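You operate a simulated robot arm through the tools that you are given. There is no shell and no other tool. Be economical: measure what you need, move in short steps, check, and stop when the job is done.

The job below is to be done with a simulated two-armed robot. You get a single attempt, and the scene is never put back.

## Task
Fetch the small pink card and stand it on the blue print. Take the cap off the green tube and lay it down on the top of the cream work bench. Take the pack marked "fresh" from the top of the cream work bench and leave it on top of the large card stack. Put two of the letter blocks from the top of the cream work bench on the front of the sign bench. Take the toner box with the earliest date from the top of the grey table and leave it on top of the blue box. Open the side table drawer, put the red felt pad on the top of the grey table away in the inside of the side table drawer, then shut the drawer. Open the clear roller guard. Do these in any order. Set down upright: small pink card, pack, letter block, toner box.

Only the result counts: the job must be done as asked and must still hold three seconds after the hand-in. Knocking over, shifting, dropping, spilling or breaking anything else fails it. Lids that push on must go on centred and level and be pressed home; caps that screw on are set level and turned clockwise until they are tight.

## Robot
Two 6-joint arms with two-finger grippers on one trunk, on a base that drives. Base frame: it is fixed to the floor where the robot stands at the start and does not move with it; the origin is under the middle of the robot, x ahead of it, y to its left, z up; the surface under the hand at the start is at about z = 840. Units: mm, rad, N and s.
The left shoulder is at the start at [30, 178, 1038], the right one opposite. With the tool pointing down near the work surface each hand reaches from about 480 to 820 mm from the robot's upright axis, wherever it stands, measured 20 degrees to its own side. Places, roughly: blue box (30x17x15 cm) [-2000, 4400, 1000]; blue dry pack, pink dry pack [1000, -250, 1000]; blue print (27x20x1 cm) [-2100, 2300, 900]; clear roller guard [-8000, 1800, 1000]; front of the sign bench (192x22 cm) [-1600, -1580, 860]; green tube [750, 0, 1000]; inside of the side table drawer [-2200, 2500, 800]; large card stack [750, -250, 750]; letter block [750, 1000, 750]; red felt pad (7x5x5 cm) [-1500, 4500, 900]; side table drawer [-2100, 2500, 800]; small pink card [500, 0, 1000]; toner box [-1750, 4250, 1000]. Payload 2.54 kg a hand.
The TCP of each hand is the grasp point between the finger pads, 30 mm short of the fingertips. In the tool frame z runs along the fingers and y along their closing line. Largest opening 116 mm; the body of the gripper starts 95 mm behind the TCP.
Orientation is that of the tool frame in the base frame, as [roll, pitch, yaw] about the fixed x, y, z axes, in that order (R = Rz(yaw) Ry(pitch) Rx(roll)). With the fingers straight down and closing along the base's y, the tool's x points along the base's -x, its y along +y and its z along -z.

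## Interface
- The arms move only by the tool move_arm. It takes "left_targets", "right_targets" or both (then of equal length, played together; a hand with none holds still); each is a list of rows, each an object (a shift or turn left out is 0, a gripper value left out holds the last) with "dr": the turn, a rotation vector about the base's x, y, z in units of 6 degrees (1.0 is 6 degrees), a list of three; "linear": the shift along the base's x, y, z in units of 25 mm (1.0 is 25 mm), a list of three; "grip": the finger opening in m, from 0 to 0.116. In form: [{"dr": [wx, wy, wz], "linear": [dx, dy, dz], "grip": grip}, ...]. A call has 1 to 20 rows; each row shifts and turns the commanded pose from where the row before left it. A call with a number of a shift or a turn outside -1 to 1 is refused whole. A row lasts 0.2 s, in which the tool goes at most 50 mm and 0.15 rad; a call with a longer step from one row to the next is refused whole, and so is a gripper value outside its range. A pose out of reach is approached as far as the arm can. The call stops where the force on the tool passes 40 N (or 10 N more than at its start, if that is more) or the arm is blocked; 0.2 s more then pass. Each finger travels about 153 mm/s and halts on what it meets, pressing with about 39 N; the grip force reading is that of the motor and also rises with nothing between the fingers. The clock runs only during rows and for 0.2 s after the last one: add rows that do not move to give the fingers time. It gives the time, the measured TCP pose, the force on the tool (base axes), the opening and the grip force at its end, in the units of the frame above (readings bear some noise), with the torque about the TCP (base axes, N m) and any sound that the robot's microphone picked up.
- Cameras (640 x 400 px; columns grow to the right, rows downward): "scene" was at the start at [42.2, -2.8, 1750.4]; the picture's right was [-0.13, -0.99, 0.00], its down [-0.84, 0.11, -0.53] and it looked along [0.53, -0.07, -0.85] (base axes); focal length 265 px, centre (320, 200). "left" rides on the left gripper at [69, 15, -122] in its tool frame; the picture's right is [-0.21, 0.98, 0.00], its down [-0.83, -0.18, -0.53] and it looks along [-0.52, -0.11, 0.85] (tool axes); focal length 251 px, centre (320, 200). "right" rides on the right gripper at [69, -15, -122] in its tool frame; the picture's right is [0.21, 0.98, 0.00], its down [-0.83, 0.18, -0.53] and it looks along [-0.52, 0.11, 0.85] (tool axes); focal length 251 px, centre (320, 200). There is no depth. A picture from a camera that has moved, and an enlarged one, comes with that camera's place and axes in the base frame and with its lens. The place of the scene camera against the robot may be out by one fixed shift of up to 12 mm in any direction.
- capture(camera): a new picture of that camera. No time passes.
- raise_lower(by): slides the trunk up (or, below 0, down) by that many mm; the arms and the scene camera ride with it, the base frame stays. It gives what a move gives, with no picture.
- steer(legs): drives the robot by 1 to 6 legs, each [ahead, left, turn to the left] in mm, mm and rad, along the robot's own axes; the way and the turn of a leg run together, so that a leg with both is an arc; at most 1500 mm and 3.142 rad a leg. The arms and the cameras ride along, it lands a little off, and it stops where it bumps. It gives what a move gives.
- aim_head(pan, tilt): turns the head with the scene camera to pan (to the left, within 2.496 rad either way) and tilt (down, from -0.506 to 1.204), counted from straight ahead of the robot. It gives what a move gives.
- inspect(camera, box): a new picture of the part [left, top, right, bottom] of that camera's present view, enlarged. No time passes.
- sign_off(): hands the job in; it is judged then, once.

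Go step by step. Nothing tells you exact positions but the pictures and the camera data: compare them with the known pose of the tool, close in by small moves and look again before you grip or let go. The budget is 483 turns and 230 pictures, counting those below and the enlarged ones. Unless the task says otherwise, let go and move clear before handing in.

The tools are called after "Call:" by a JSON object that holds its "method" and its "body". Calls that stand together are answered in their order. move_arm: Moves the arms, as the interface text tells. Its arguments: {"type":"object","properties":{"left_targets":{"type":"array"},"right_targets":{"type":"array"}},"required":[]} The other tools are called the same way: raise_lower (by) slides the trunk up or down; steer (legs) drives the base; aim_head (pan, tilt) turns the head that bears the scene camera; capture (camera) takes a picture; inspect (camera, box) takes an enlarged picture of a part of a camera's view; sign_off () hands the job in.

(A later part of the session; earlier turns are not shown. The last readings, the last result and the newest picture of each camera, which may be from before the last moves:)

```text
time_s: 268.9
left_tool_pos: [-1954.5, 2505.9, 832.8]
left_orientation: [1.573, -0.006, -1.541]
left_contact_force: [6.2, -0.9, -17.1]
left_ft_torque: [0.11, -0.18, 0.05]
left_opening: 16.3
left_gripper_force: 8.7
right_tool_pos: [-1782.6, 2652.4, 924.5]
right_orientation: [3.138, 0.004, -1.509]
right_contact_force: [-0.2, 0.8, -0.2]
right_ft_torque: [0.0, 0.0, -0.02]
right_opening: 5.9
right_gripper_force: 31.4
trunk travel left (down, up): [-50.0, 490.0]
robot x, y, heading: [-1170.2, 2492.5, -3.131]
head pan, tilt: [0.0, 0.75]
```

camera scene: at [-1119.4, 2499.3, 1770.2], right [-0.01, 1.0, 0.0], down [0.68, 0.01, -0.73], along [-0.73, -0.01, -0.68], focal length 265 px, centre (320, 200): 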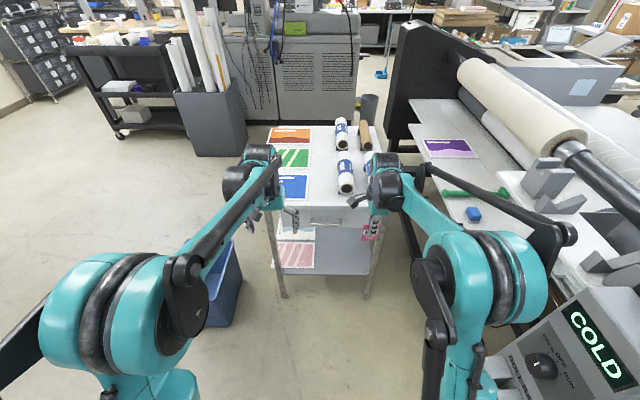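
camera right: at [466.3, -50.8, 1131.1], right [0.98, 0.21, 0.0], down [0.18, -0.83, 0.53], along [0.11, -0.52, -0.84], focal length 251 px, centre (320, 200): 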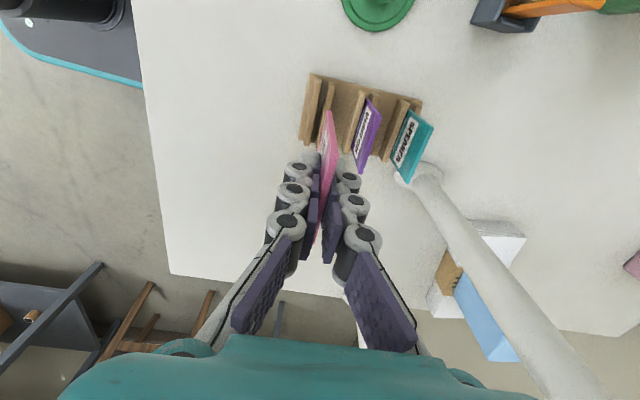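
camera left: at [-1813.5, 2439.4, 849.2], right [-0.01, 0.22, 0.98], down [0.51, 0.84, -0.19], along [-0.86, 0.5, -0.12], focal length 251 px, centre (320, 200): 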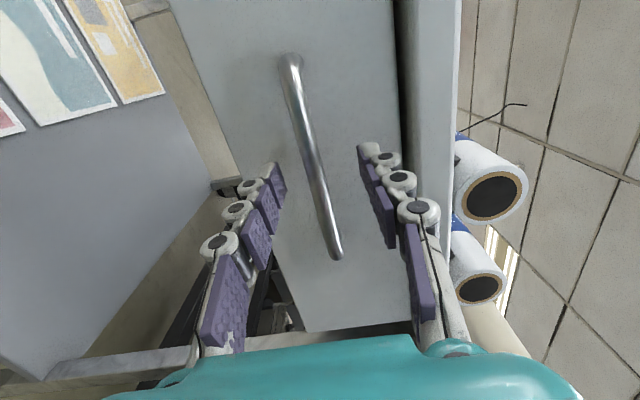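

Call:
{"method": "move_arm", "body": {"left_targets": [{}, {"linear": [0.2, 0, 0]}, {"linear": [0.4, 0, 0]}, {"linear": [0.4, 0, 0]}, {}]}}

Call:
{"method": "capture", "body": {"camera": "left"}}

```text
time_s: 270.1
left_tool_pos: [-1931.3, 2506.1, 833.2]
left_orientation: [1.573, -0.005, -1.543]
left_contact_force: [0.7, 2.4, -18.3]
left_ft_torque: [0.1, -0.12, -0.2]
left_opening: 16.6
left_gripper_force: 9.1
right_tool_pos: [-1783.0, 2652.7, 923.9]
right_orientation: [3.139, 0.003, -1.508]
right_contact_force: [-0.5, 0.0, -0.8]
right_ft_torque: [0.03, -0.03, 0.01]
right_opening: 6.1
right_gripper_force: 32.1
trunk travel left (down, up): [-50.0, 490.0]
robot x, y, heading: [-1168.0, 2492.5, -3.124]
head pan, tilt: [0.0, 0.75]
```

```text
125 pictures are left
camera left: at [-1807.6, 2439.3, 849.1], right [-0.01, 0.22, 0.98], down [0.51, 0.84, -0.18], along [-0.86, 0.5, -0.12], focal length 251 px, centre (320, 200)
```

left: 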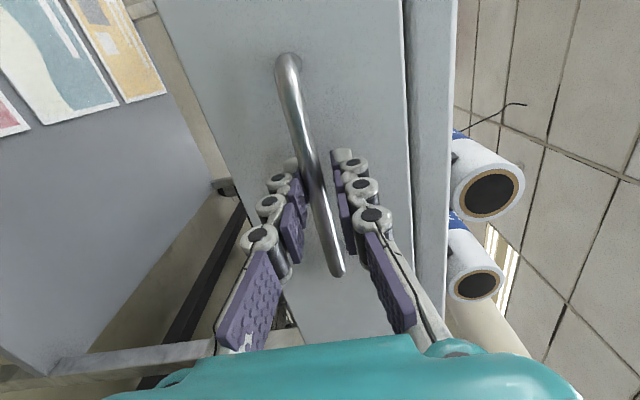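

The drawer is coming with the hand. I'll pull further.

Call:
{"method": "move_arm", "body": {"left_targets": [{"linear": [0.6, 0, 0]}, {"linear": [0.6, 0, 0]}, {"linear": [0.6, 0, 0]}, {"linear": [0.6, 0, 0]}, {}]}}

Call:
{"method": "steer", "body": {"legs": [[-130, 0, 0]]}}

Call:
{"method": "capture", "body": {"camera": "scene"}}

```text
time_s: 271.2
left_tool_pos: [-1889.3, 2504.9, 838.9]
left_orientation: [1.577, -0.003, -1.531]
left_contact_force: [0.7, -2.6, -35.3]
left_ft_torque: [0.01, -0.3, 0.37]
left_opening: 29.0
left_gripper_force: 18.5
left hand out of reach, approached as far as the arm can: row 3, 4
right_tool_pos: [-1783.8, 2651.4, 922.6]
right_orientation: [3.14, 0.004, -1.509]
right_contact_force: [0.4, -0.2, 0.2]
right_ft_torque: [-0.02, -0.01, 0.0]
right_opening: 5.9
right_gripper_force: 31.6
trunk travel left (down, up): [-50.0, 490.0]
robot x, y, heading: [-1168.2, 2492.1, -3.129]
head pan, tilt: [0.0, 0.75]
stopped in row 5 (left hand): the force on the tool passed its limit at 42 N (the readings are from after the stop); the commanded pose is now the measured one
```

```text
time_s: 272.5
left_tool_pos: [-1757.6, 2504.7, 840.4]
left_orientation: [1.577, -0.002, -1.528]
left_contact_force: [0.8, -11.1, -39.0]
left_ft_torque: [-0.13, -0.35, 0.37]
left_opening: 32.1
left_gripper_force: 19.9
right_tool_pos: [-1652.9, 2651.6, 923.0]
right_orientation: [3.14, 0.004, -1.507]
right_contact_force: [0.3, 1.0, 0.7]
right_ft_torque: [0.0, 0.02, -0.02]
right_opening: 6.2
right_gripper_force: 31.1
trunk travel left (down, up): [-50.0, 490.0]
robot x, y, heading: [-1040.7, 2493.9, -3.129]
head pan, tilt: [0.0, 0.75]
```

```text
124 pictures are left
camera scene: at [-1090.5, 2498.7, 1569.9], right [-0.01, 1.0, 0.0], down [0.68, 0.01, -0.73], along [-0.73, -0.01, -0.68], focal length 265 px, centre (320, 200)
```

scene: 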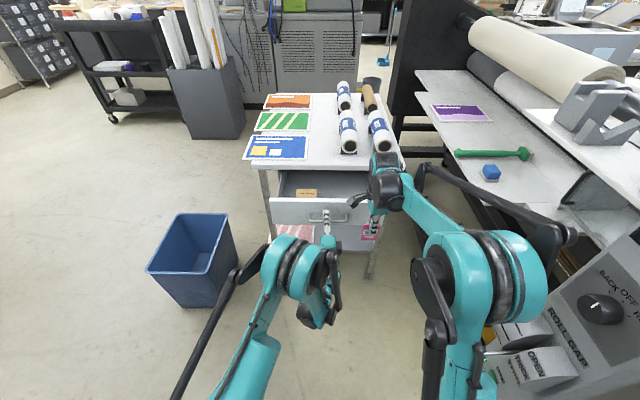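

The drawer is open about 200 mm. I'll release the handle and back the hand off.

Call:
{"method": "move_arm", "body": {"left_targets": [{"grip": 0.05}, {"grip": 0.07}, {"grip": 0.07}, {}]}}

Call:
{"method": "capture", "body": {"camera": "left"}}

```text
time_s: 273.5
left_tool_pos: [-1755.3, 2506.0, 841.9]
left_orientation: [1.575, -0.004, -1.529]
left_contact_force: [0.1, -0.2, -0.5]
left_ft_torque: [0.0, 0.02, -0.01]
left_opening: 69.8
left_gripper_force: 0.0
right_tool_pos: [-1650.5, 2651.4, 924.8]
right_orientation: [3.134, 0.003, -1.507]
right_contact_force: [0.4, 0.0, 0.7]
right_ft_torque: [0.03, -0.02, 0.05]
right_opening: 6.1
right_gripper_force: 31.5
trunk travel left (down, up): [-50.0, 490.0]
robot x, y, heading: [-1036.0, 2490.0, -3.128]
head pan, tilt: [0.0, 0.75]
```

```text
123 pictures are left
camera left: at [-1631.8, 2442.0, 858.8], right [-0.01, 0.22, 0.98], down [0.5, 0.85, -0.18], along [-0.87, 0.49, -0.12], focal length 251 px, centre (320, 200)
```

left: 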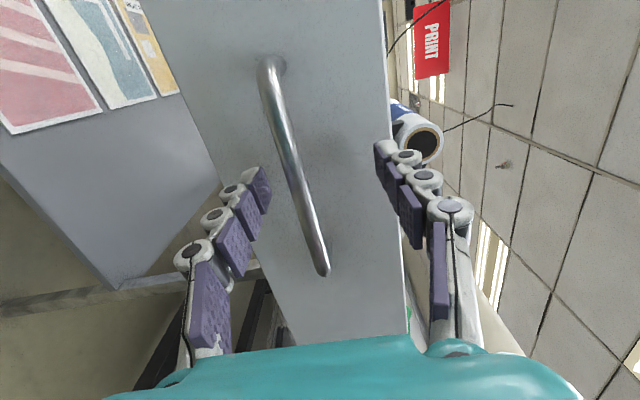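

Clear of the bar. I'll back off, raise the trunk, and restore the left hand to pointing down.

Call:
{"method": "steer", "body": {"legs": [[-560, 0, 0]]}}

Call:
{"method": "raise_lower", "body": {"by": 200}}

Call:
{"method": "move_arm", "body": {"left_targets": [{"dr": [1, 0, 0]}, {"dr": [1, 0, 0]}, {"dr": [1, 0, 0]}, {"dr": [1, 0, 0]}, {"dr": [1, 0, 0]}, {"dr": [1, 0, 0]}, {"dr": [1, 0, 0]}, {"dr": [1, 0, 0]}, {"dr": [1, 0, 0]}, {"dr": [1, 0, 0]}, {"dr": [1, 0, 0]}, {"dr": [1, 0, 0]}, {"dr": [1, 0, 0]}, {"dr": [1, 0, 0]}, {"dr": [1, 0, 0]}]}}

Call:
{"method": "move_arm", "body": {"left_targets": [{"dr": [0, -1, 0], "linear": [0, -0.4, 0]}, {"dr": [0, -1, 0], "linear": [0, -0.4, 0]}, {"dr": [0, -1, 0], "linear": [0, -0.4, 0]}, {"dr": [0, -1, 0], "linear": [0, -0.4, 0]}, {"dr": [0, -1, 0], "linear": [0, -0.4, 0.4]}, {"dr": [0, -1, 0], "linear": [0, -0.4, 0.4]}, {"dr": [0, -1, 0], "linear": [0, -0.4, 0.4]}, {"dr": [0, -1, 0], "linear": [0, -0.4, 0.4]}, {"dr": [0, -1, 0], "linear": [0, -0.4, 0.4]}, {"dr": [0, -1, 0], "linear": [0, -0.4, 0.4]}, {"dr": [0, -1, 0], "linear": [0, -0.4, 0.4]}, {"dr": [0, -1, 0]}, {"dr": [0, -1, 0]}, {"dr": [0, -1, 0]}, {"dr": [0, -0.9, 0]}]}}

```text
time_s: 276.7
left_tool_pos: [-1199.4, 2518.5, 843.1]
left_orientation: [1.573, -0.005, -1.538]
left_contact_force: [-0.4, 0.2, -0.7]
left_ft_torque: [0.02, -0.03, -0.04]
left_opening: 70.2
left_gripper_force: 0.1
right_tool_pos: [-1092.8, 2662.4, 925.0]
right_orientation: [3.136, 0.004, -1.515]
right_contact_force: [1.3, 0.0, 0.9]
right_ft_torque: [0.03, 0.05, -0.01]
right_opening: 6.0
right_gripper_force: 31.6
trunk travel left (down, up): [-50.0, 490.0]
robot x, y, heading: [-482.3, 2499.5, -3.138]
head pan, tilt: [0.0, 0.75]
```

```text
time_s: 278.8
left_tool_pos: [-1200.5, 2517.7, 1040.7]
left_orientation: [1.573, -0.003, -1.538]
left_contact_force: [0.0, 1.0, -0.8]
left_ft_torque: [-0.02, 0.01, -0.03]
left_opening: 70.0
left_gripper_force: 0.1
right_tool_pos: [-1093.7, 2663.6, 1124.7]
right_orientation: [3.138, 0.004, -1.515]
right_contact_force: [-0.3, 0.1, -0.2]
right_ft_torque: [-0.04, 0.03, -0.01]
right_opening: 5.5
right_gripper_force: 31.8
trunk travel left (down, up): [-250.0, 290.0]
robot x, y, heading: [-480.2, 2499.9, -3.137]
head pan, tilt: [0.0, 0.75]
```

```text
time_s: 282.0
left_tool_pos: [-1199.7, 2518.4, 1043.4]
left_orientation: [3.101, 1.536, -0.044]
left_contact_force: [1.0, -0.2, 0.6]
left_ft_torque: [0.0, -0.01, 0.0]
left_opening: 70.0
left_gripper_force: 0.0
right_tool_pos: [-1093.3, 2663.4, 1124.3]
right_orientation: [3.135, 0.005, -1.515]
right_contact_force: [-0.5, 0.6, 0.5]
right_ft_torque: [0.0, 0.04, 0.02]
right_opening: 6.0
right_gripper_force: 32.1
trunk travel left (down, up): [-250.0, 290.0]
robot x, y, heading: [-481.9, 2502.3, -3.135]
head pan, tilt: [0.0, 0.75]
```

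```text
time_s: 285.2
left_tool_pos: [-1201.5, 2408.9, 1112.9]
left_orientation: [-3.138, -0.025, -0.005]
left_contact_force: [-0.3, 0.8, 0.4]
left_ft_torque: [0.01, -0.02, 0.0]
left_opening: 70.0
left_gripper_force: 0.1
right_tool_pos: [-1093.9, 2662.2, 1124.3]
right_orientation: [3.138, 0.004, -1.516]
right_contact_force: [0.0, -0.3, 0.2]
right_ft_torque: [0.01, -0.01, -0.01]
right_opening: 5.8
right_gripper_force: 31.2
trunk travel left (down, up): [-250.0, 290.0]
robot x, y, heading: [-480.3, 2496.9, -3.136]
head pan, tilt: [0.0, 0.75]
```

Call:
{"method": "move_arm", "body": {"left_targets": [{"linear": [0.9, -0.3, 0.2], "dr": [0, -0.23, 0]}, {"linear": [0.9, -0.3, 0.2]}, {"linear": [0.9, -0.3, 0.2]}, {"linear": [0.9, -0.3, 0.2]}, {"linear": [0.9, -0.3, 0.2]}, {"linear": [0.9, -0.3, 0.2]}, {"linear": [0.9, -0.3, 0.2]}]}}

Call:
{"method": "steer", "body": {"legs": [[0, 0, -1.57], [1500, 0, 0], [1250, 0, 0], [0, 0, 1.57]]}}

Call:
{"method": "aim_head", "body": {"pan": 0.4, "tilt": 0.45}}

Call:
{"method": "capture", "body": {"camera": "scene"}}

```text
time_s: 286.8
left_tool_pos: [-1039.5, 2355.4, 1148.7]
left_orientation: [-3.138, -0.045, -0.003]
left_contact_force: [1.3, -0.1, -0.6]
left_ft_torque: [0.0, 0.01, -0.02]
left_opening: 70.2
left_gripper_force: 0.1
right_tool_pos: [-1093.0, 2663.5, 1126.3]
right_orientation: [3.137, 0.004, -1.514]
right_contact_force: [0.4, -0.2, 0.6]
right_ft_torque: [0.01, 0.05, 0.03]
right_opening: 6.2
right_gripper_force: 31.8
trunk travel left (down, up): [-250.0, 290.0]
robot x, y, heading: [-482.5, 2501.5, -3.136]
head pan, tilt: [0.0, 0.75]
```

```text
time_s: 307.5
left_tool_pos: [-1140.5, 5046.8, 1147.3]
left_orientation: [-3.138, -0.047, 0.011]
left_contact_force: [0.2, 0.0, 0.3]
left_ft_torque: [-0.02, -0.03, 0.0]
left_opening: 70.1
left_gripper_force: 0.1
right_tool_pos: [-1197.7, 5354.0, 1125.7]
right_orientation: [3.137, 0.005, -1.499]
right_contact_force: [0.3, 0.3, 0.3]
right_ft_torque: [0.02, -0.05, 0.01]
right_opening: 6.1
right_gripper_force: 31.6
trunk travel left (down, up): [-250.0, 290.0]
robot x, y, heading: [-581.8, 5203.2, -3.118]
head pan, tilt: [0.0, 0.75]
```

```text
time_s: 308.4
left_tool_pos: [-1139.7, 5048.2, 1147.8]
left_orientation: [-3.137, -0.047, 0.012]
left_contact_force: [-0.6, 0.0, -0.5]
left_ft_torque: [-0.01, -0.05, 0.01]
left_opening: 69.5
left_gripper_force: 0.2
right_tool_pos: [-1196.3, 5352.7, 1124.3]
right_orientation: [3.136, 0.003, -1.499]
right_contact_force: [-0.3, -0.4, 0.2]
right_ft_torque: [0.0, 0.04, -0.01]
right_opening: 6.0
right_gripper_force: 32.4
trunk travel left (down, up): [-250.0, 290.0]
robot x, y, heading: [-582.3, 5204.2, -3.116]
head pan, tilt: [0.4, 0.45]
```

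```text
122 pictures are left
camera scene: at [-632.9, 5170.5, 1796.5], right [-0.41, 0.91, 0.0], down [0.4, 0.18, -0.9], along [-0.82, -0.37, -0.44], focal length 265 px, centre (320, 200)
```

scene: 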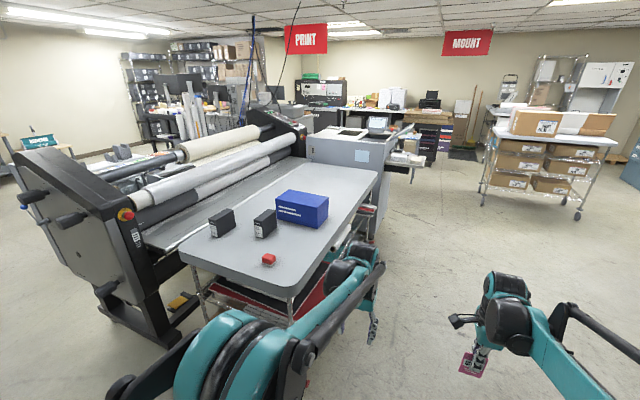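

The grey table shows two black toner boxes, the blue box and the red felt pad. I'll zoom in on it.

Call:
{"method": "inspect", "body": {"camera": "scene", "box": [170, 150, 390, 310]}}

```text
2.50 times, centred on (280, 230) of scene
camera zoom: at [-632.9, 5170.5, 1796.5], right [-0.41, 0.91, 0.0], down [0.4, 0.18, -0.9], along [-0.82, -0.37, -0.44], focal length 662 px, centre (420, 125)
```

zoom: 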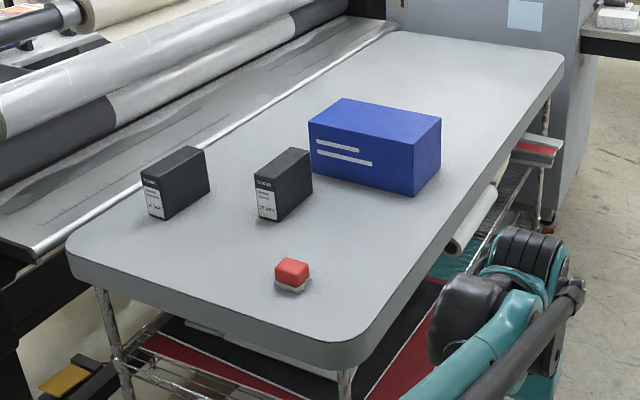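

Call:
{"method": "inspect", "body": {"camera": "scene", "box": [205, 200, 285, 250]}}

```text
8.00 times, centred on (245, 225) of scene
camera zoom: at [-632.9, 5170.5, 1796.5], right [-0.41, 0.91, 0.0], down [0.4, 0.18, -0.9], along [-0.82, -0.37, -0.44], focal length 2119 px, centre (920, 0)
```

zoom: 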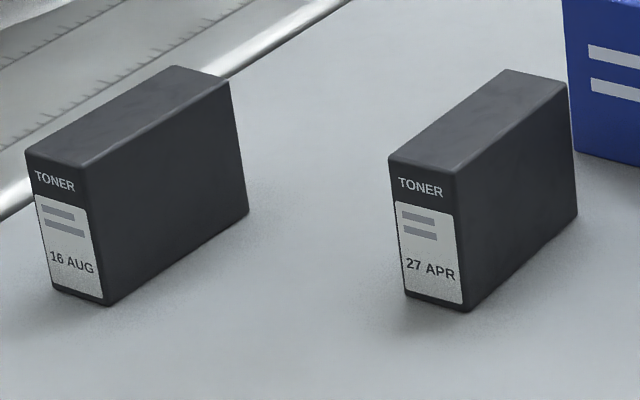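

The dates are 27 APR and 16 AUG, so 27 APR is earlier unless a third box is hidden behind the blue box. I'll drive to the table's +y side and check.

Call:
{"method": "steer", "body": {"legs": [[1310, 0, 0], [0, 0, 1.545]]}}

Call:
{"method": "aim_head", "body": {"pan": 0.0, "tilt": 0.7}}

Call:
{"method": "capture", "body": {"camera": "scene"}}

```text
time_s: 318.8
left_tool_pos: [-1785.8, 4608.7, 1147.0]
left_orientation: [-3.141, -0.045, 1.53]
left_contact_force: [-0.5, -0.2, 0.9]
left_ft_torque: [-0.02, 0.0, -0.03]
left_opening: 70.1
left_gripper_force: 0.1
right_tool_pos: [-2096.0, 4568.0, 1125.0]
right_orientation: [3.137, 0.002, 0.018]
right_contact_force: [-5.6, 0.3, 0.4]
right_ft_torque: [0.09, 0.33, 0.01]
right_opening: 6.2
right_gripper_force: 31.9
trunk travel left (down, up): [-250.0, 290.0]
robot x, y, heading: [-1905.1, 5169.1, -1.601]
head pan, tilt: [0.4, 0.45]
```

```text
time_s: 319.6
left_tool_pos: [-1785.6, 4608.4, 1146.6]
left_orientation: [-3.141, -0.047, 1.527]
left_contact_force: [0.4, -0.1, -0.4]
left_ft_torque: [-0.01, -0.01, 0.01]
left_opening: 69.6
left_gripper_force: 0.0
right_tool_pos: [-2094.1, 4568.3, 1124.8]
right_orientation: [3.136, 0.004, 0.019]
right_contact_force: [-3.2, 0.6, 0.5]
right_ft_torque: [-0.01, 0.2, 0.02]
right_opening: 5.9
right_gripper_force: 31.4
trunk travel left (down, up): [-250.0, 290.0]
robot x, y, heading: [-1904.5, 5175.4, -1.604]
head pan, tilt: [0.0, 0.7]
```

```text
119 pictures are left
camera scene: at [-1907.2, 5125.2, 1774.4], right [-1.0, 0.03, 0.0], down [0.02, 0.64, -0.77], along [-0.02, -0.76, -0.64], focal length 265 px, centre (320, 200)
```

scene: 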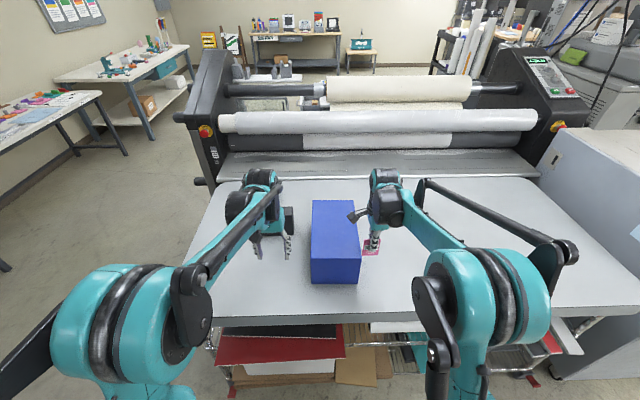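

The right hand reads a small side force; the card may be touching the blue box. I'll look closely before moving.

Call:
{"method": "inspect", "body": {"camera": "scene", "box": [220, 150, 440, 300]}}

Call:
{"method": "capture", "body": {"camera": "right"}}

Call:
{"method": "capture", "body": {"camera": "left"}}

```text
2.67 times, centred on (330, 225) of scene
camera zoom: at [-1907.2, 5125.2, 1774.4], right [-1.0, 0.03, 0.0], down [0.02, 0.64, -0.77], along [-0.02, -0.76, -0.64], focal length 706 px, centre (293, 133)
```

zoom: 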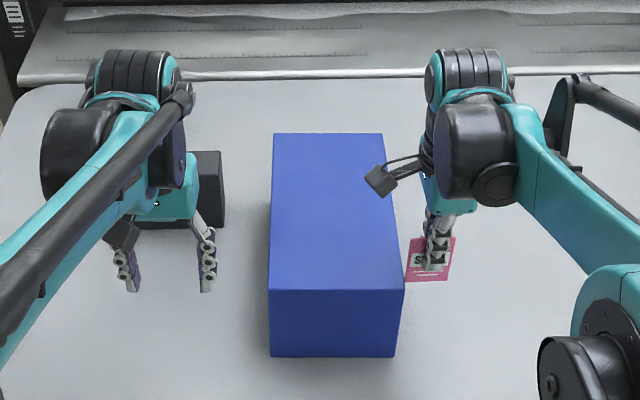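

```text
117 pictures are left
camera right: at [-2026.7, 4585.6, 1246.5], right [0.23, -0.97, 0.0], down [-0.82, -0.19, 0.54], along [-0.52, -0.13, -0.84], focal length 251 px, centre (320, 200)
```

right: 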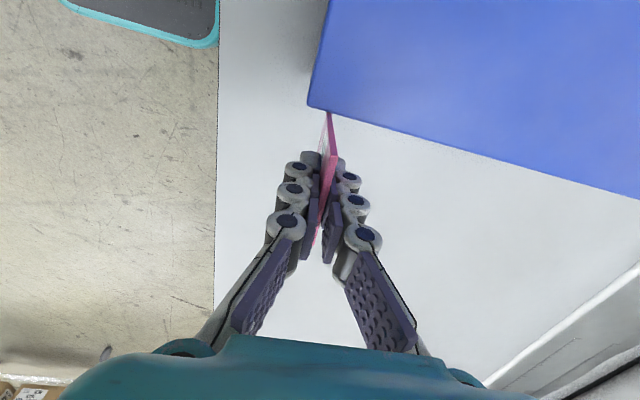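

```text
116 pictures are left
camera left: at [-1768.3, 4670.5, 1272.7], right [0.97, -0.25, -0.01], down [-0.22, -0.84, 0.49], along [-0.14, -0.48, -0.87], focal length 251 px, centre (320, 200)
```

left: 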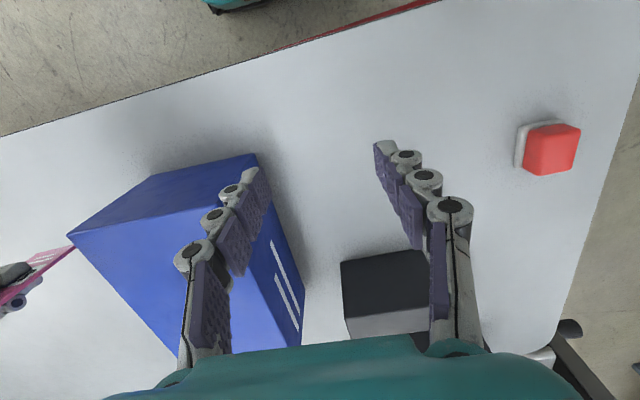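

The card's edge is resting against the blue box's near corner. I'll ease the right hand away to -x and up first, then measure whether the box was moved.

Call:
{"method": "move_arm", "body": {"right_targets": [{"linear": [-0.4, 0.1, 0]}, {"linear": [-0.8, 0.4, 0]}, {"linear": [-0.8, 0.4, 0.5]}, {"linear": [-0.4, 0.4, 1]}, {"linear": [0, 0.4, 1]}, {"linear": [0, 0.4, 1]}, {"linear": [0, 0.4, 1]}], "left_targets": [{"linear": [0, 0, 0]}, {"linear": [0, 0.5, 0.3]}, {"linear": [0, 0.6, 0.5]}, {"linear": [0, 0.6, 0.5]}, {"linear": [0, 0.6, 0.5]}, {"linear": [0, 0.6, 0.5]}, {"linear": [0, 0, 0], "dr": [0.45, 0, 0]}]}}

Call:
{"method": "capture", "body": {"camera": "left"}}

Call:
{"method": "capture", "body": {"camera": "scene"}}

Call:
{"method": "capture", "body": {"camera": "right"}}

```text
time_s: 321.2
left_tool_pos: [-1784.5, 4681.0, 1205.1]
left_orientation: [-3.136, -0.095, 1.529]
left_contact_force: [0.0, -0.1, 0.2]
left_ft_torque: [0.01, -0.01, -0.01]
left_opening: 70.2
left_gripper_force: 0.0
right_tool_pos: [-2152.5, 4630.9, 1237.0]
right_orientation: [3.136, 0.003, 0.018]
right_contact_force: [-0.3, 0.1, -0.7]
right_ft_torque: [0.0, 0.03, -0.03]
right_opening: 5.7
right_gripper_force: 31.5
trunk travel left (down, up): [-250.0, 290.0]
robot x, y, heading: [-1909.9, 5172.6, -1.605]
head pan, tilt: [0.0, 0.7]
```

```text
115 pictures are left
camera left: at [-1767.8, 4736.1, 1332.7], right [0.97, -0.25, -0.03], down [-0.21, -0.86, 0.45], along [-0.14, -0.43, -0.89], focal length 251 px, centre (320, 200)
```

left: 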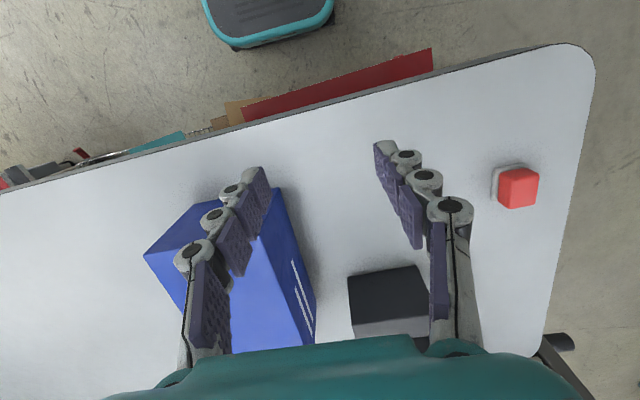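

```text
114 pictures are left
camera scene: at [-1906.5, 5124.4, 1774.3], right [-1.0, 0.03, 0.0], down [0.02, 0.64, -0.76], along [-0.02, -0.76, -0.64], focal length 265 px, centre (320, 200)
```

scene: 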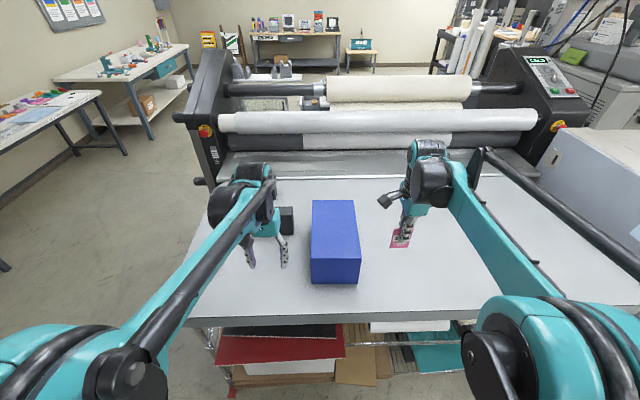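

```text
113 pictures are left
camera right: at [-2085.1, 4648.2, 1358.2], right [0.23, -0.97, 0.0], down [-0.82, -0.19, 0.54], along [-0.52, -0.13, -0.84], focal length 251 px, centre (320, 200)
```

right: 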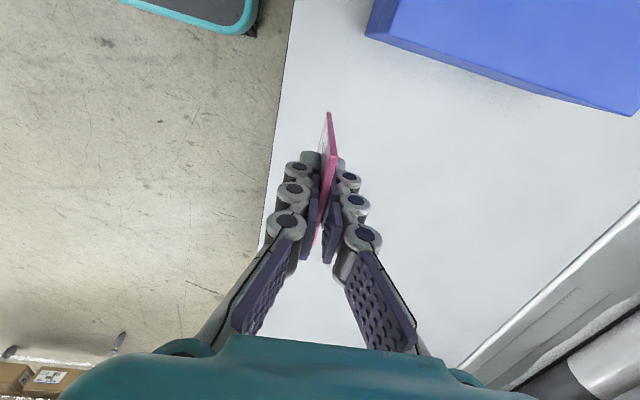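

Call:
{"method": "move_arm", "body": {"left_targets": [{"linear": [0.9, 0.3, 0], "dr": [-0.45, 0, 0]}, {"linear": [0.9, 0.3, 0], "dr": [-0.45, 0, 0]}, {"linear": [0.9, 0.3, 0]}, {"linear": [0.9, 0, 0]}, {"linear": [0.9, 0, 0]}, {"linear": [0.9, 0, 0]}, {"linear": [0.9, 0, 0]}]}}

Call:
{"method": "inspect", "body": {"camera": "scene", "box": [230, 160, 400, 300]}}

Call:
{"method": "capture", "body": {"camera": "left"}}

```text
time_s: 322.8
left_tool_pos: [-1627.5, 4704.3, 1204.0]
left_orientation: [-3.14, 0.001, 1.529]
left_contact_force: [0.7, 0.0, 0.4]
left_ft_torque: [0.04, 0.0, 0.01]
left_opening: 70.0
left_gripper_force: 0.0
right_tool_pos: [-2152.2, 4630.9, 1237.3]
right_orientation: [3.138, 0.007, 0.017]
right_contact_force: [0.0, 0.9, 0.2]
right_ft_torque: [-0.03, 0.06, 0.01]
right_opening: 6.2
right_gripper_force: 31.2
trunk travel left (down, up): [-250.0, 290.0]
robot x, y, heading: [-1904.8, 5175.9, -1.602]
head pan, tilt: [0.0, 0.7]
```

```text
2.86 times, centred on (315, 230) of scene
camera zoom: at [-1905.8, 5125.0, 1774.4], right [-1.0, 0.03, 0.0], down [0.02, 0.64, -0.76], along [-0.02, -0.76, -0.64], focal length 757 px, centre (334, 114)
```

zoom: 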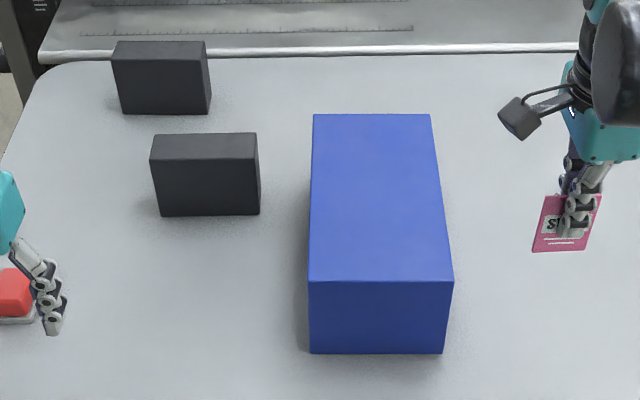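

```text
111 pictures are left
camera left: at [-1609.4, 4772.0, 1326.7], right [0.97, -0.25, 0.0], down [-0.21, -0.82, 0.53], along [-0.14, -0.52, -0.85], focal length 251 px, centre (320, 200)
```

left: 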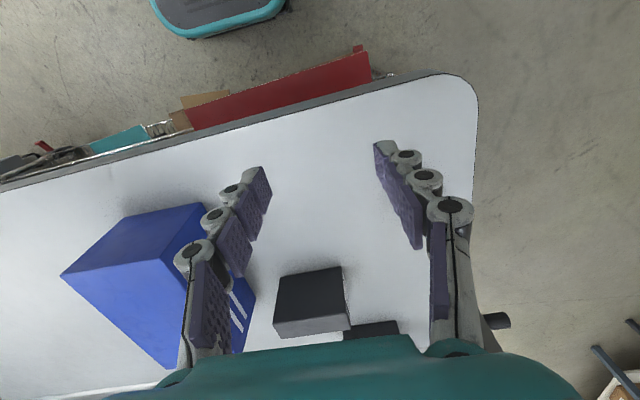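

The toner-to-box geometry matches the earlier view within measurement noise, so the box seems unmoved. There are only two toner boxes, and the nearer one (y 4270–4329, x -1816..-1667, top ~1019) is 27 APR. I'll raise the trunk, close in slightly, and turn the left hand 90°.

Call:
{"method": "raise_lower", "body": {"by": 140}}

Call:
{"method": "steer", "body": {"legs": [[105, 0, 0.03]]}}

Call:
{"method": "move_arm", "body": {"left_targets": [{"dr": [0, 0, 1], "grip": 0.116}, {"dr": [0, 0, 1]}, {"dr": [0, 0, 1]}, {"dr": [0, 0, 1]}, {"dr": [0, 0, 1]}, {"dr": [0, 0, 1]}, {"dr": [0, 0, 1]}, {"dr": [0, 0, 1]}, {"dr": [0, 0, 1]}, {"dr": [0, 0, 1]}, {"dr": [0, 0, 1]}, {"dr": [0, 0, 1]}, {"dr": [0, 0, 1]}, {"dr": [0, 0, 1]}, {"dr": [0, 0, 1]}]}}

Call:
{"method": "capture", "body": {"camera": "left"}}

```text
time_s: 324.5
left_tool_pos: [-1627.1, 4704.0, 1344.3]
left_orientation: [3.142, 0.001, 1.528]
left_contact_force: [0.0, 0.0, 0.1]
left_ft_torque: [0.01, -0.02, 0.02]
left_opening: 69.6
left_gripper_force: 0.0
right_tool_pos: [-2153.0, 4630.9, 1375.8]
right_orientation: [3.135, 0.003, 0.017]
right_contact_force: [0.4, 0.2, -0.8]
right_ft_torque: [-0.04, 0.03, -0.04]
right_opening: 5.7
right_gripper_force: 31.1
trunk travel left (down, up): [-390.0, 150.0]
robot x, y, heading: [-1907.1, 5173.6, -1.604]
head pan, tilt: [0.0, 0.7]
```

```text
time_s: 325.7
left_tool_pos: [-1615.8, 4608.6, 1344.9]
left_orientation: [3.141, -0.001, 1.559]
left_contact_force: [0.7, -0.4, -0.1]
left_ft_torque: [0.03, -0.03, -0.02]
left_opening: 70.2
left_gripper_force: 0.1
right_tool_pos: [-2138.6, 4518.4, 1377.3]
right_orientation: [3.136, 0.004, 0.047]
right_contact_force: [-0.1, -0.4, -0.6]
right_ft_torque: [0.02, 0.0, 0.01]
right_opening: 5.9
right_gripper_force: 31.4
trunk travel left (down, up): [-390.0, 150.0]
robot x, y, heading: [-1911.8, 5068.1, -1.569]
head pan, tilt: [0.0, 0.7]
```

```text
time_s: 328.9
left_tool_pos: [-1615.5, 4608.4, 1345.4]
left_orientation: [3.141, 0.001, 3.132]
left_contact_force: [0.4, 0.1, 0.7]
left_ft_torque: [0.01, 0.03, 0.01]
left_opening: 116.2
left_gripper_force: 0.1
right_tool_pos: [-2137.2, 4520.0, 1375.2]
right_orientation: [3.137, 0.003, 0.05]
right_contact_force: [0.6, 0.5, 0.5]
right_ft_torque: [-0.01, -0.01, -0.05]
right_opening: 5.9
right_gripper_force: 31.6
trunk travel left (down, up): [-390.0, 150.0]
robot x, y, heading: [-1907.9, 5069.3, -1.572]
head pan, tilt: [0.0, 0.7]
```

```text
110 pictures are left
camera left: at [-1684.8, 4623.4, 1466.8], right [0.22, 0.97, 0.0], down [0.82, -0.19, 0.53], along [0.52, -0.12, -0.85], focal length 251 px, centre (320, 200)
```

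left: 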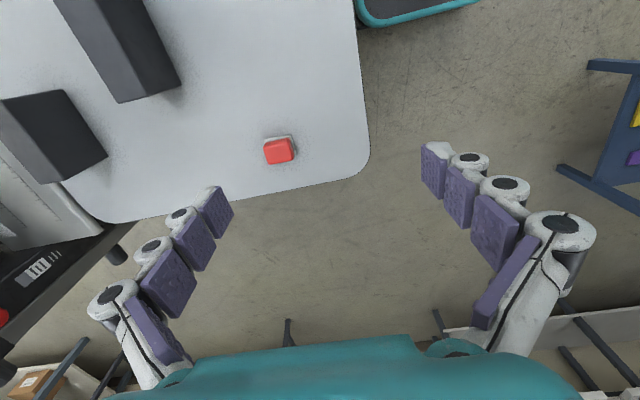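

Call:
{"method": "move_arm", "body": {"left_targets": [{"linear": [-0.42, -1, -0.6]}, {"linear": [-0.42, -1, -0.6]}, {"linear": [-0.42, -1, -0.6]}, {"linear": [-0.42, -1, -0.6]}, {"linear": [-0.42, -1, -0.6]}, {"linear": [-0.42, -1, -0.6]}, {"linear": [-0.42, -1, -0.6]}, {"linear": [-0.42, -1, -0.6]}, {"linear": [-0.42, -1, -0.6]}, {"linear": [-0.42, -1, -0.6]}, {"linear": [-0.42, -1, -0.6]}, {"linear": [-0.42, -1, -0.6]}, {"linear": [0, -0.3, 0]}, {}]}}

Call:
{"method": "capture", "body": {"camera": "left"}}

```text
time_s: 331.9
left_tool_pos: [-1743.1, 4302.4, 1165.5]
left_orientation: [3.14, 0.0, 3.132]
left_contact_force: [0.5, 0.1, -0.2]
left_ft_torque: [0.01, -0.04, -0.02]
left_opening: 115.9
left_gripper_force: 0.0
right_tool_pos: [-2138.2, 4519.8, 1376.6]
right_orientation: [3.135, 0.004, 0.049]
right_contact_force: [-0.1, 0.2, -0.3]
right_ft_torque: [-0.01, 0.02, -0.01]
right_opening: 5.7
right_gripper_force: 31.6
trunk travel left (down, up): [-390.0, 150.0]
robot x, y, heading: [-1912.0, 5072.2, -1.569]
head pan, tilt: [0.0, 0.7]
```

```text
109 pictures are left
camera left: at [-1812.1, 4316.5, 1287.0], right [0.23, 0.97, 0.0], down [0.82, -0.19, 0.53], along [0.52, -0.12, -0.85], focal length 251 px, centre (320, 200)
```

left: 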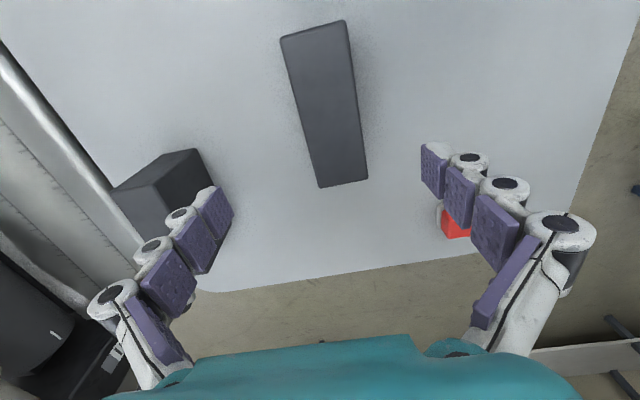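

The toner's top centre is at (-1745,4313), aligned. I'll shift and descend.

Call:
{"method": "move_arm", "body": {"left_targets": [{"linear": [-0.08, 0.43, -0.8]}, {"linear": [0, 0, -1]}, {"linear": [0, 0, -1]}, {"linear": [0, 0, -1]}, {"linear": [0, 0, -1]}, {"linear": [0, 0, -1]}, {"linear": [0, 0, -1]}, {"linear": [0, 0, -0.9]}, {}, {"grip": 0.09}, {"grip": 0.07}, {"grip": 0.055}, {"grip": 0.045}, {}, {}]}}

Call:
{"method": "capture", "body": {"camera": "left"}}

```text
time_s: 335.1
left_tool_pos: [-1743.6, 4311.8, 972.9]
left_orientation: [3.14, 0.001, 3.132]
left_contact_force: [0.6, 0.7, 0.4]
left_ft_torque: [0.09, -0.06, 0.1]
left_opening: 57.0
left_gripper_force: 39.1
right_tool_pos: [-2139.3, 4519.8, 1376.6]
right_orientation: [3.137, 0.002, 0.048]
right_contact_force: [-0.2, -0.5, 0.3]
right_ft_torque: [0.0, 0.0, 0.01]
right_opening: 5.9
right_gripper_force: 31.0
trunk travel left (down, up): [-390.0, 150.0]
robot x, y, heading: [-1913.4, 5069.7, -1.573]
head pan, tilt: [0.0, 0.7]
```

```text
108 pictures are left
camera left: at [-1812.8, 4327.4, 1094.6], right [0.23, 0.97, 0.0], down [0.82, -0.19, 0.53], along [0.52, -0.12, -0.85], focal length 251 px, centre (320, 200)
```

left: 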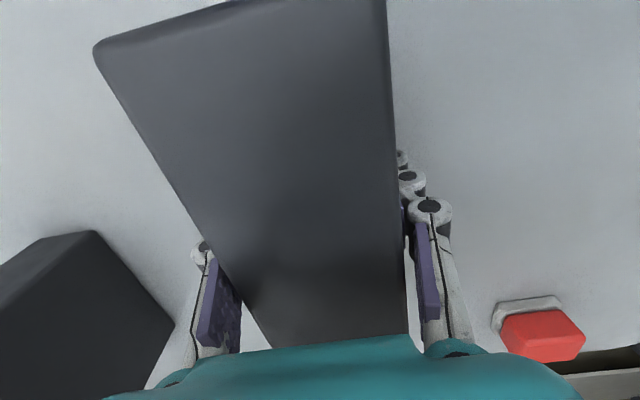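

The toner is gripped. I'll lift it, move the right hand aside, and carry the toner over the blue box while turning it lengthwise with the box.

Call:
{"method": "move_arm", "body": {"left_targets": [{"linear": [0, 0, 0.5]}, {"linear": [0, 0, 1]}, {"linear": [0, 0, 1]}, {"linear": [0, 0, 1]}, {"linear": [0, 0, 1]}, {"linear": [0, 0, 1]}, {"linear": [0, 0, 1]}, {"linear": [0, 0, 1]}, {"linear": [0, 0, 0.9]}], "right_targets": [{"linear": [-1, 0.4, 0]}, {"linear": [-1, 0.4, 0]}, {"linear": [-1, 0.4, 0]}, {"linear": [-1, 0.4, 0]}, {"linear": [-1, 0.4, 0]}, {"linear": [-1, 0.4, 0]}, {"linear": [-1, 0.4, 0]}, {"linear": [-1, 0.4, 0]}, {}]}}

Call:
{"method": "move_arm", "body": {"left_targets": [{"linear": [-0.64, 0.33, 0], "dr": [0, 0, -1]}, {"linear": [-0.64, 0.33, 0], "dr": [0, 0, -1]}, {"linear": [-0.64, 0.33, 0], "dr": [0, 0, -1]}, {"linear": [-0.64, 0.33, 0], "dr": [0, 0, -1]}, {"linear": [-0.64, 0.33, 0], "dr": [0, 0, -1]}, {"linear": [-0.64, 0.33, 0], "dr": [0, 0, -1]}, {"linear": [-0.64, 0.33, 0], "dr": [0, 0, -1]}, {"linear": [-0.64, 0.33, 0], "dr": [0, 0, -1]}, {"linear": [-0.64, 0.33, 0], "dr": [0, 0, -1]}, {"linear": [-0.64, 0.33, 0], "dr": [0, 0, -1]}, {"linear": [-0.64, 0.33, 0], "dr": [0, 0, -1]}, {"linear": [-0.64, 0.33, 0], "dr": [0, 0, -1]}, {"linear": [-0.64, 0.33, 0], "dr": [0, 0, -1]}, {"linear": [-0.64, 0.33, 0], "dr": [0, 0, -1]}, {"linear": [-0.64, 0.33, 0], "dr": [0, 0, -1]}]}}

Call:
{"method": "capture", "body": {"camera": "left"}}

Call:
{"method": "capture", "body": {"camera": "scene"}}

```text
time_s: 337.1
left_tool_pos: [-1742.9, 4312.6, 1181.0]
left_orientation: [-3.141, 0.0, 3.132]
left_contact_force: [0.7, -0.2, -4.0]
left_ft_torque: [0.01, 0.03, -0.01]
left_opening: 57.4
left_gripper_force: 39.0
right_tool_pos: [-2337.9, 4599.1, 1378.2]
right_orientation: [3.137, 0.006, 0.049]
right_contact_force: [0.1, -0.7, -0.4]
right_ft_torque: [-0.01, 0.04, 0.0]
right_opening: 5.8
right_gripper_force: 31.6
trunk travel left (down, up): [-390.0, 150.0]
robot x, y, heading: [-1913.3, 5066.8, -1.57]
head pan, tilt: [0.0, 0.7]
```

```text
time_s: 340.3
left_tool_pos: [-1984.6, 4435.0, 1180.9]
left_orientation: [-3.14, 0.0, 1.557]
left_contact_force: [0.1, -0.9, -4.5]
left_ft_torque: [-0.05, -0.05, -0.03]
left_opening: 57.4
left_gripper_force: 38.8
right_tool_pos: [-2338.9, 4599.2, 1378.2]
right_orientation: [3.135, 0.003, 0.048]
right_contact_force: [-0.7, -0.1, -0.3]
right_ft_torque: [-0.03, 0.0, -0.02]
right_opening: 6.1
right_gripper_force: 31.8
trunk travel left (down, up): [-390.0, 150.0]
robot x, y, heading: [-1908.0, 5070.1, -1.572]
head pan, tilt: [0.0, 0.7]
```

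```text
107 pictures are left
camera left: at [-1968.8, 4502.3, 1303.5], right [0.97, -0.23, 0.0], down [-0.19, -0.82, 0.53], along [-0.12, -0.52, -0.85], focal length 251 px, centre (320, 200)
```

left: 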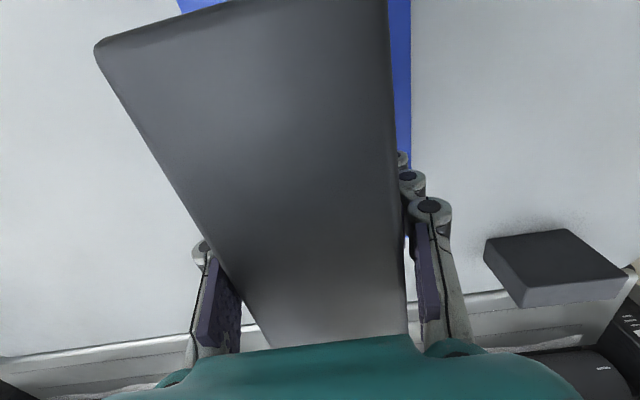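

```text
106 pictures are left
camera scene: at [-1907.9, 5020.4, 1914.4], right [-1.0, 0.0, 0.0], down [0.0, 0.64, -0.76], along [0.0, -0.76, -0.64], focal length 265 px, centre (320, 200)
```

scene: 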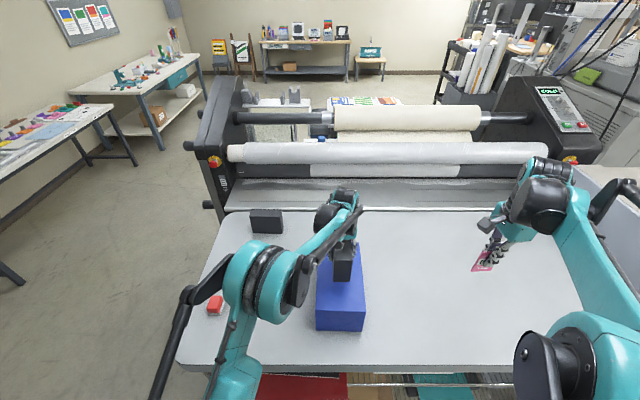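

The toner is centred over the box (box x -2071..-1895). I'll lower it.

Call:
{"method": "move_arm", "body": {"left_targets": [{"linear": [0.04, 0, -0.9]}, {"linear": [0, 0, -0.9]}, {"linear": [0, 0, -0.2]}, {}]}}

Call:
{"method": "move_arm", "body": {"left_targets": [{"linear": [0, 0, -0.1]}, {"linear": [0, 0, -0.1]}]}}

Call:
{"method": "move_arm", "body": {"left_targets": [{"linear": [0, 0, -0.1]}]}}

```text
time_s: 341.3
left_tool_pos: [-1983.5, 4434.3, 1131.9]
left_orientation: [-3.141, 0.0, 1.561]
left_contact_force: [1.1, 0.0, -4.8]
left_ft_torque: [-0.01, 0.03, -0.02]
left_opening: 57.5
left_gripper_force: 38.8
right_tool_pos: [-2337.7, 4598.2, 1377.1]
right_orientation: [3.137, 0.004, 0.049]
right_contact_force: [0.7, -0.9, 0.6]
right_ft_torque: [0.01, 0.01, 0.0]
right_opening: 6.1
right_gripper_force: 31.7
trunk travel left (down, up): [-390.0, 150.0]
robot x, y, heading: [-1907.9, 5071.8, -1.568]
head pan, tilt: [0.0, 0.7]
```

```text
time_s: 341.9
left_tool_pos: [-1982.0, 4433.9, 1126.9]
left_orientation: [3.141, -0.001, 1.561]
left_contact_force: [-0.3, -0.1, -4.9]
left_ft_torque: [0.0, 0.01, -0.01]
left_opening: 57.4
left_gripper_force: 38.9
right_tool_pos: [-2337.8, 4597.7, 1377.2]
right_orientation: [3.135, 0.004, 0.049]
right_contact_force: [-0.1, 0.1, -0.4]
right_ft_torque: [0.0, 0.03, 0.05]
right_opening: 6.1
right_gripper_force: 31.5
trunk travel left (down, up): [-390.0, 150.0]
robot x, y, heading: [-1909.5, 5072.7, -1.573]
head pan, tilt: [0.0, 0.7]
```

```text
time_s: 342.3
left_tool_pos: [-1982.1, 4434.3, 1123.2]
left_orientation: [-3.141, 0.0, 1.559]
left_contact_force: [0.4, -0.1, -4.2]
left_ft_torque: [-0.01, -0.02, 0.0]
left_opening: 57.4
left_gripper_force: 39.4
right_tool_pos: [-2337.4, 4598.6, 1377.4]
right_orientation: [3.138, 0.003, 0.049]
right_contact_force: [0.6, 0.7, 0.2]
right_ft_torque: [-0.04, -0.02, -0.02]
right_opening: 6.1
right_gripper_force: 31.7
trunk travel left (down, up): [-390.0, 150.0]
robot x, y, heading: [-1909.3, 5067.5, -1.57]
head pan, tilt: [0.0, 0.7]
```

Call:
{"method": "move_arm", "body": {"left_targets": [{"linear": [0, 0, -0.1]}]}}

Call:
{"method": "move_arm", "body": {"left_targets": [{"linear": [0, 0, -0.1]}]}}

Call:
{"method": "move_arm", "body": {"left_targets": [{"linear": [0, 0, -0.1]}]}}

```text
time_s: 342.7
left_tool_pos: [-1982.6, 4433.3, 1122.9]
left_orientation: [-3.141, 0.002, 1.559]
left_contact_force: [0.2, -2.1, 0.7]
left_ft_torque: [0.16, -0.1, -0.02]
left_opening: 57.3
left_gripper_force: 38.7
right_tool_pos: [-2337.5, 4598.3, 1377.8]
right_orientation: [3.137, 0.003, 0.049]
right_contact_force: [-0.5, 0.5, 0.9]
right_ft_torque: [-0.03, 0.01, -0.01]
right_opening: 6.2
right_gripper_force: 32.1
trunk travel left (down, up): [-390.0, 150.0]
robot x, y, heading: [-1905.6, 5069.9, -1.575]
head pan, tilt: [0.0, 0.7]
```

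```text
time_s: 343.1
left_tool_pos: [-1983.3, 4434.3, 1121.8]
left_orientation: [-3.141, 0.003, 1.56]
left_contact_force: [-0.9, -8.0, 27.5]
left_ft_torque: [-0.38, 0.08, 0.06]
left_opening: 57.6
left_gripper_force: 38.5
right_tool_pos: [-2338.0, 4600.1, 1378.8]
right_orientation: [3.137, 0.003, 0.049]
right_contact_force: [-0.1, -0.8, -0.8]
right_ft_torque: [-0.02, -0.01, 0.0]
right_opening: 6.1
right_gripper_force: 31.7
trunk travel left (down, up): [-390.0, 150.0]
robot x, y, heading: [-1906.7, 5066.5, -1.569]
head pan, tilt: [0.0, 0.7]
```

```text
time_s: 343.5
left_tool_pos: [-1984.1, 4434.7, 1117.5]
left_orientation: [3.14, 0.002, 1.56]
left_contact_force: [-1.8, -7.1, 27.8]
left_ft_torque: [-0.26, 0.04, 0.18]
left_opening: 57.8
left_gripper_force: 39.1
right_tool_pos: [-2338.2, 4599.9, 1378.3]
right_orientation: [3.137, 0.005, 0.049]
right_contact_force: [0.3, -0.8, -0.1]
right_ft_torque: [-0.02, 0.03, 0.02]
right_opening: 6.0
right_gripper_force: 31.7
trunk travel left (down, up): [-390.0, 150.0]
robot x, y, heading: [-1912.8, 5068.1, -1.571]
head pan, tilt: [0.0, 0.7]
```

Contact made. I'll ease up, release and lift.

Call:
{"method": "move_arm", "body": {"left_targets": [{"linear": [0, 0, 0.12]}, {"grip": 0.075}, {"grip": 0.09}, {}, {"linear": [0, 0, 0.6]}, {"linear": [0, 0, 1]}, {"linear": [0, 0, 1]}, {"linear": [0, 0, 1]}, {"linear": [0, 0, 1]}, {"linear": [0, 0, 1]}, {"linear": [0, 0, 1]}]}}

Call:
{"method": "capture", "body": {"camera": "left"}}

```text
time_s: 345.9
left_tool_pos: [-1981.4, 4434.2, 1285.9]
left_orientation: [3.141, 0.0, 1.559]
left_contact_force: [-0.7, -0.3, 0.6]
left_ft_torque: [-0.02, 0.03, -0.01]
left_opening: 90.1
left_gripper_force: 0.1
right_tool_pos: [-2337.0, 4600.4, 1377.2]
right_orientation: [3.135, 0.005, 0.048]
right_contact_force: [0.0, 0.4, -0.5]
right_ft_torque: [-0.01, 0.03, 0.0]
right_opening: 5.9
right_gripper_force: 31.5
trunk travel left (down, up): [-390.0, 150.0]
robot x, y, heading: [-1908.7, 5067.0, -1.571]
head pan, tilt: [0.0, 0.7]
```

```text
105 pictures are left
camera left: at [-1966.3, 4502.7, 1407.4], right [0.97, -0.23, 0.0], down [-0.19, -0.82, 0.53], along [-0.12, -0.52, -0.85], focal length 251 px, centre (320, 200)
```

left: 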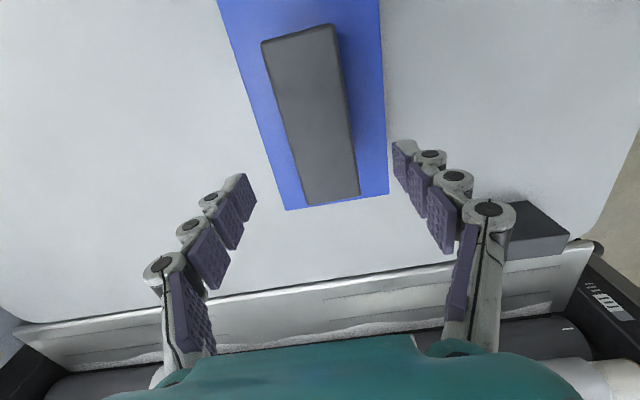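

The toner stands on the blue box. Next is the red felt pad, so I'll move the left hand over it.

Call:
{"method": "move_arm", "body": {"left_targets": [{"linear": [1, 0.1, 0]}, {"linear": [1, 0.1, 0]}, {"linear": [1, 0.1, 0]}, {"linear": [1, 0.1, 0]}, {"linear": [1, 0.1, 0]}, {"linear": [1, 0.1, 0]}, {"linear": [1, 0.1, 0]}, {"linear": [1, 0.1, 0]}, {"linear": [1, 0.1, -0.3]}, {"linear": [1, 0.1, -0.5]}, {"linear": [1, 0.1, -0.5]}, {"linear": [1, 0.1, -0.5]}, {"linear": [1, 0.1, -0.7]}, {"linear": [1, 0.1, -0.8]}, {"linear": [1, 0.1, -0.8]}, {"linear": [1, 0.1, -0.8]}, {"linear": [0.6, 0, -0.8]}, {}]}}

Call:
{"method": "capture", "body": {"camera": "left"}}

```text
time_s: 349.7
left_tool_pos: [-1568.1, 4475.2, 1144.2]
left_orientation: [3.14, 0.0, 1.559]
left_contact_force: [0.0, -0.5, -0.3]
left_ft_torque: [-0.03, 0.01, 0.0]
left_opening: 90.1
left_gripper_force: 0.1
right_tool_pos: [-2337.8, 4599.5, 1377.9]
right_orientation: [3.137, 0.004, 0.049]
right_contact_force: [-0.4, 0.1, -0.3]
right_ft_torque: [-0.03, -0.02, 0.01]
right_opening: 6.0
right_gripper_force: 31.8
trunk travel left (down, up): [-390.0, 150.0]
robot x, y, heading: [-1911.5, 5068.8, -1.58]
head pan, tilt: [0.0, 0.7]
```

```text
104 pictures are left
camera left: at [-1551.6, 4542.4, 1266.2], right [0.97, -0.23, 0.0], down [-0.19, -0.82, 0.53], along [-0.12, -0.52, -0.85], focal length 251 px, centre (320, 200)
```

left: 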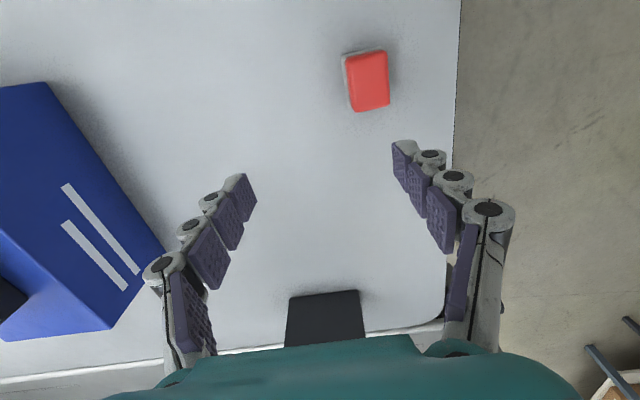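

Call:
{"method": "move_arm", "body": {"left_targets": [{"linear": [0.8, 0.2, 0]}, {"linear": [0.9, 0.3, -0.5]}, {"linear": [0.8, 0.3, -1]}, {"linear": [0, 0, -1]}, {"linear": [0, 0, -1]}, {}]}}

Call:
{"method": "inspect", "body": {"camera": "left", "box": [200, 30, 440, 230]}}

```text
time_s: 351.1
left_tool_pos: [-1503.6, 4495.9, 1055.6]
left_orientation: [-3.141, -0.001, 1.56]
left_contact_force: [-0.3, -0.1, 0.5]
left_ft_torque: [-0.04, 0.01, 0.02]
left_opening: 89.7
left_gripper_force: 0.0
right_tool_pos: [-2337.0, 4599.0, 1377.7]
right_orientation: [3.137, 0.005, 0.05]
right_contact_force: [0.6, -0.1, -0.7]
right_ft_torque: [0.0, 0.01, -0.02]
right_opening: 5.9
right_gripper_force: 32.0
trunk travel left (down, up): [-390.0, 150.0]
robot x, y, heading: [-1910.9, 5072.0, -1.57]
head pan, tilt: [0.0, 0.7]
```

```text
2.00 times, centred on (320, 130) of left
camera zoom: at [-1488.3, 4564.3, 1177.4], right [0.97, -0.23, 0.0], down [-0.19, -0.82, 0.53], along [-0.12, -0.52, -0.85], focal length 503 px, centre (320, 340)
```

zoom: 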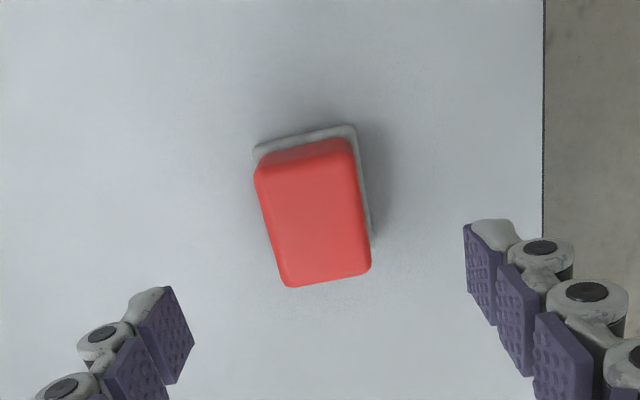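

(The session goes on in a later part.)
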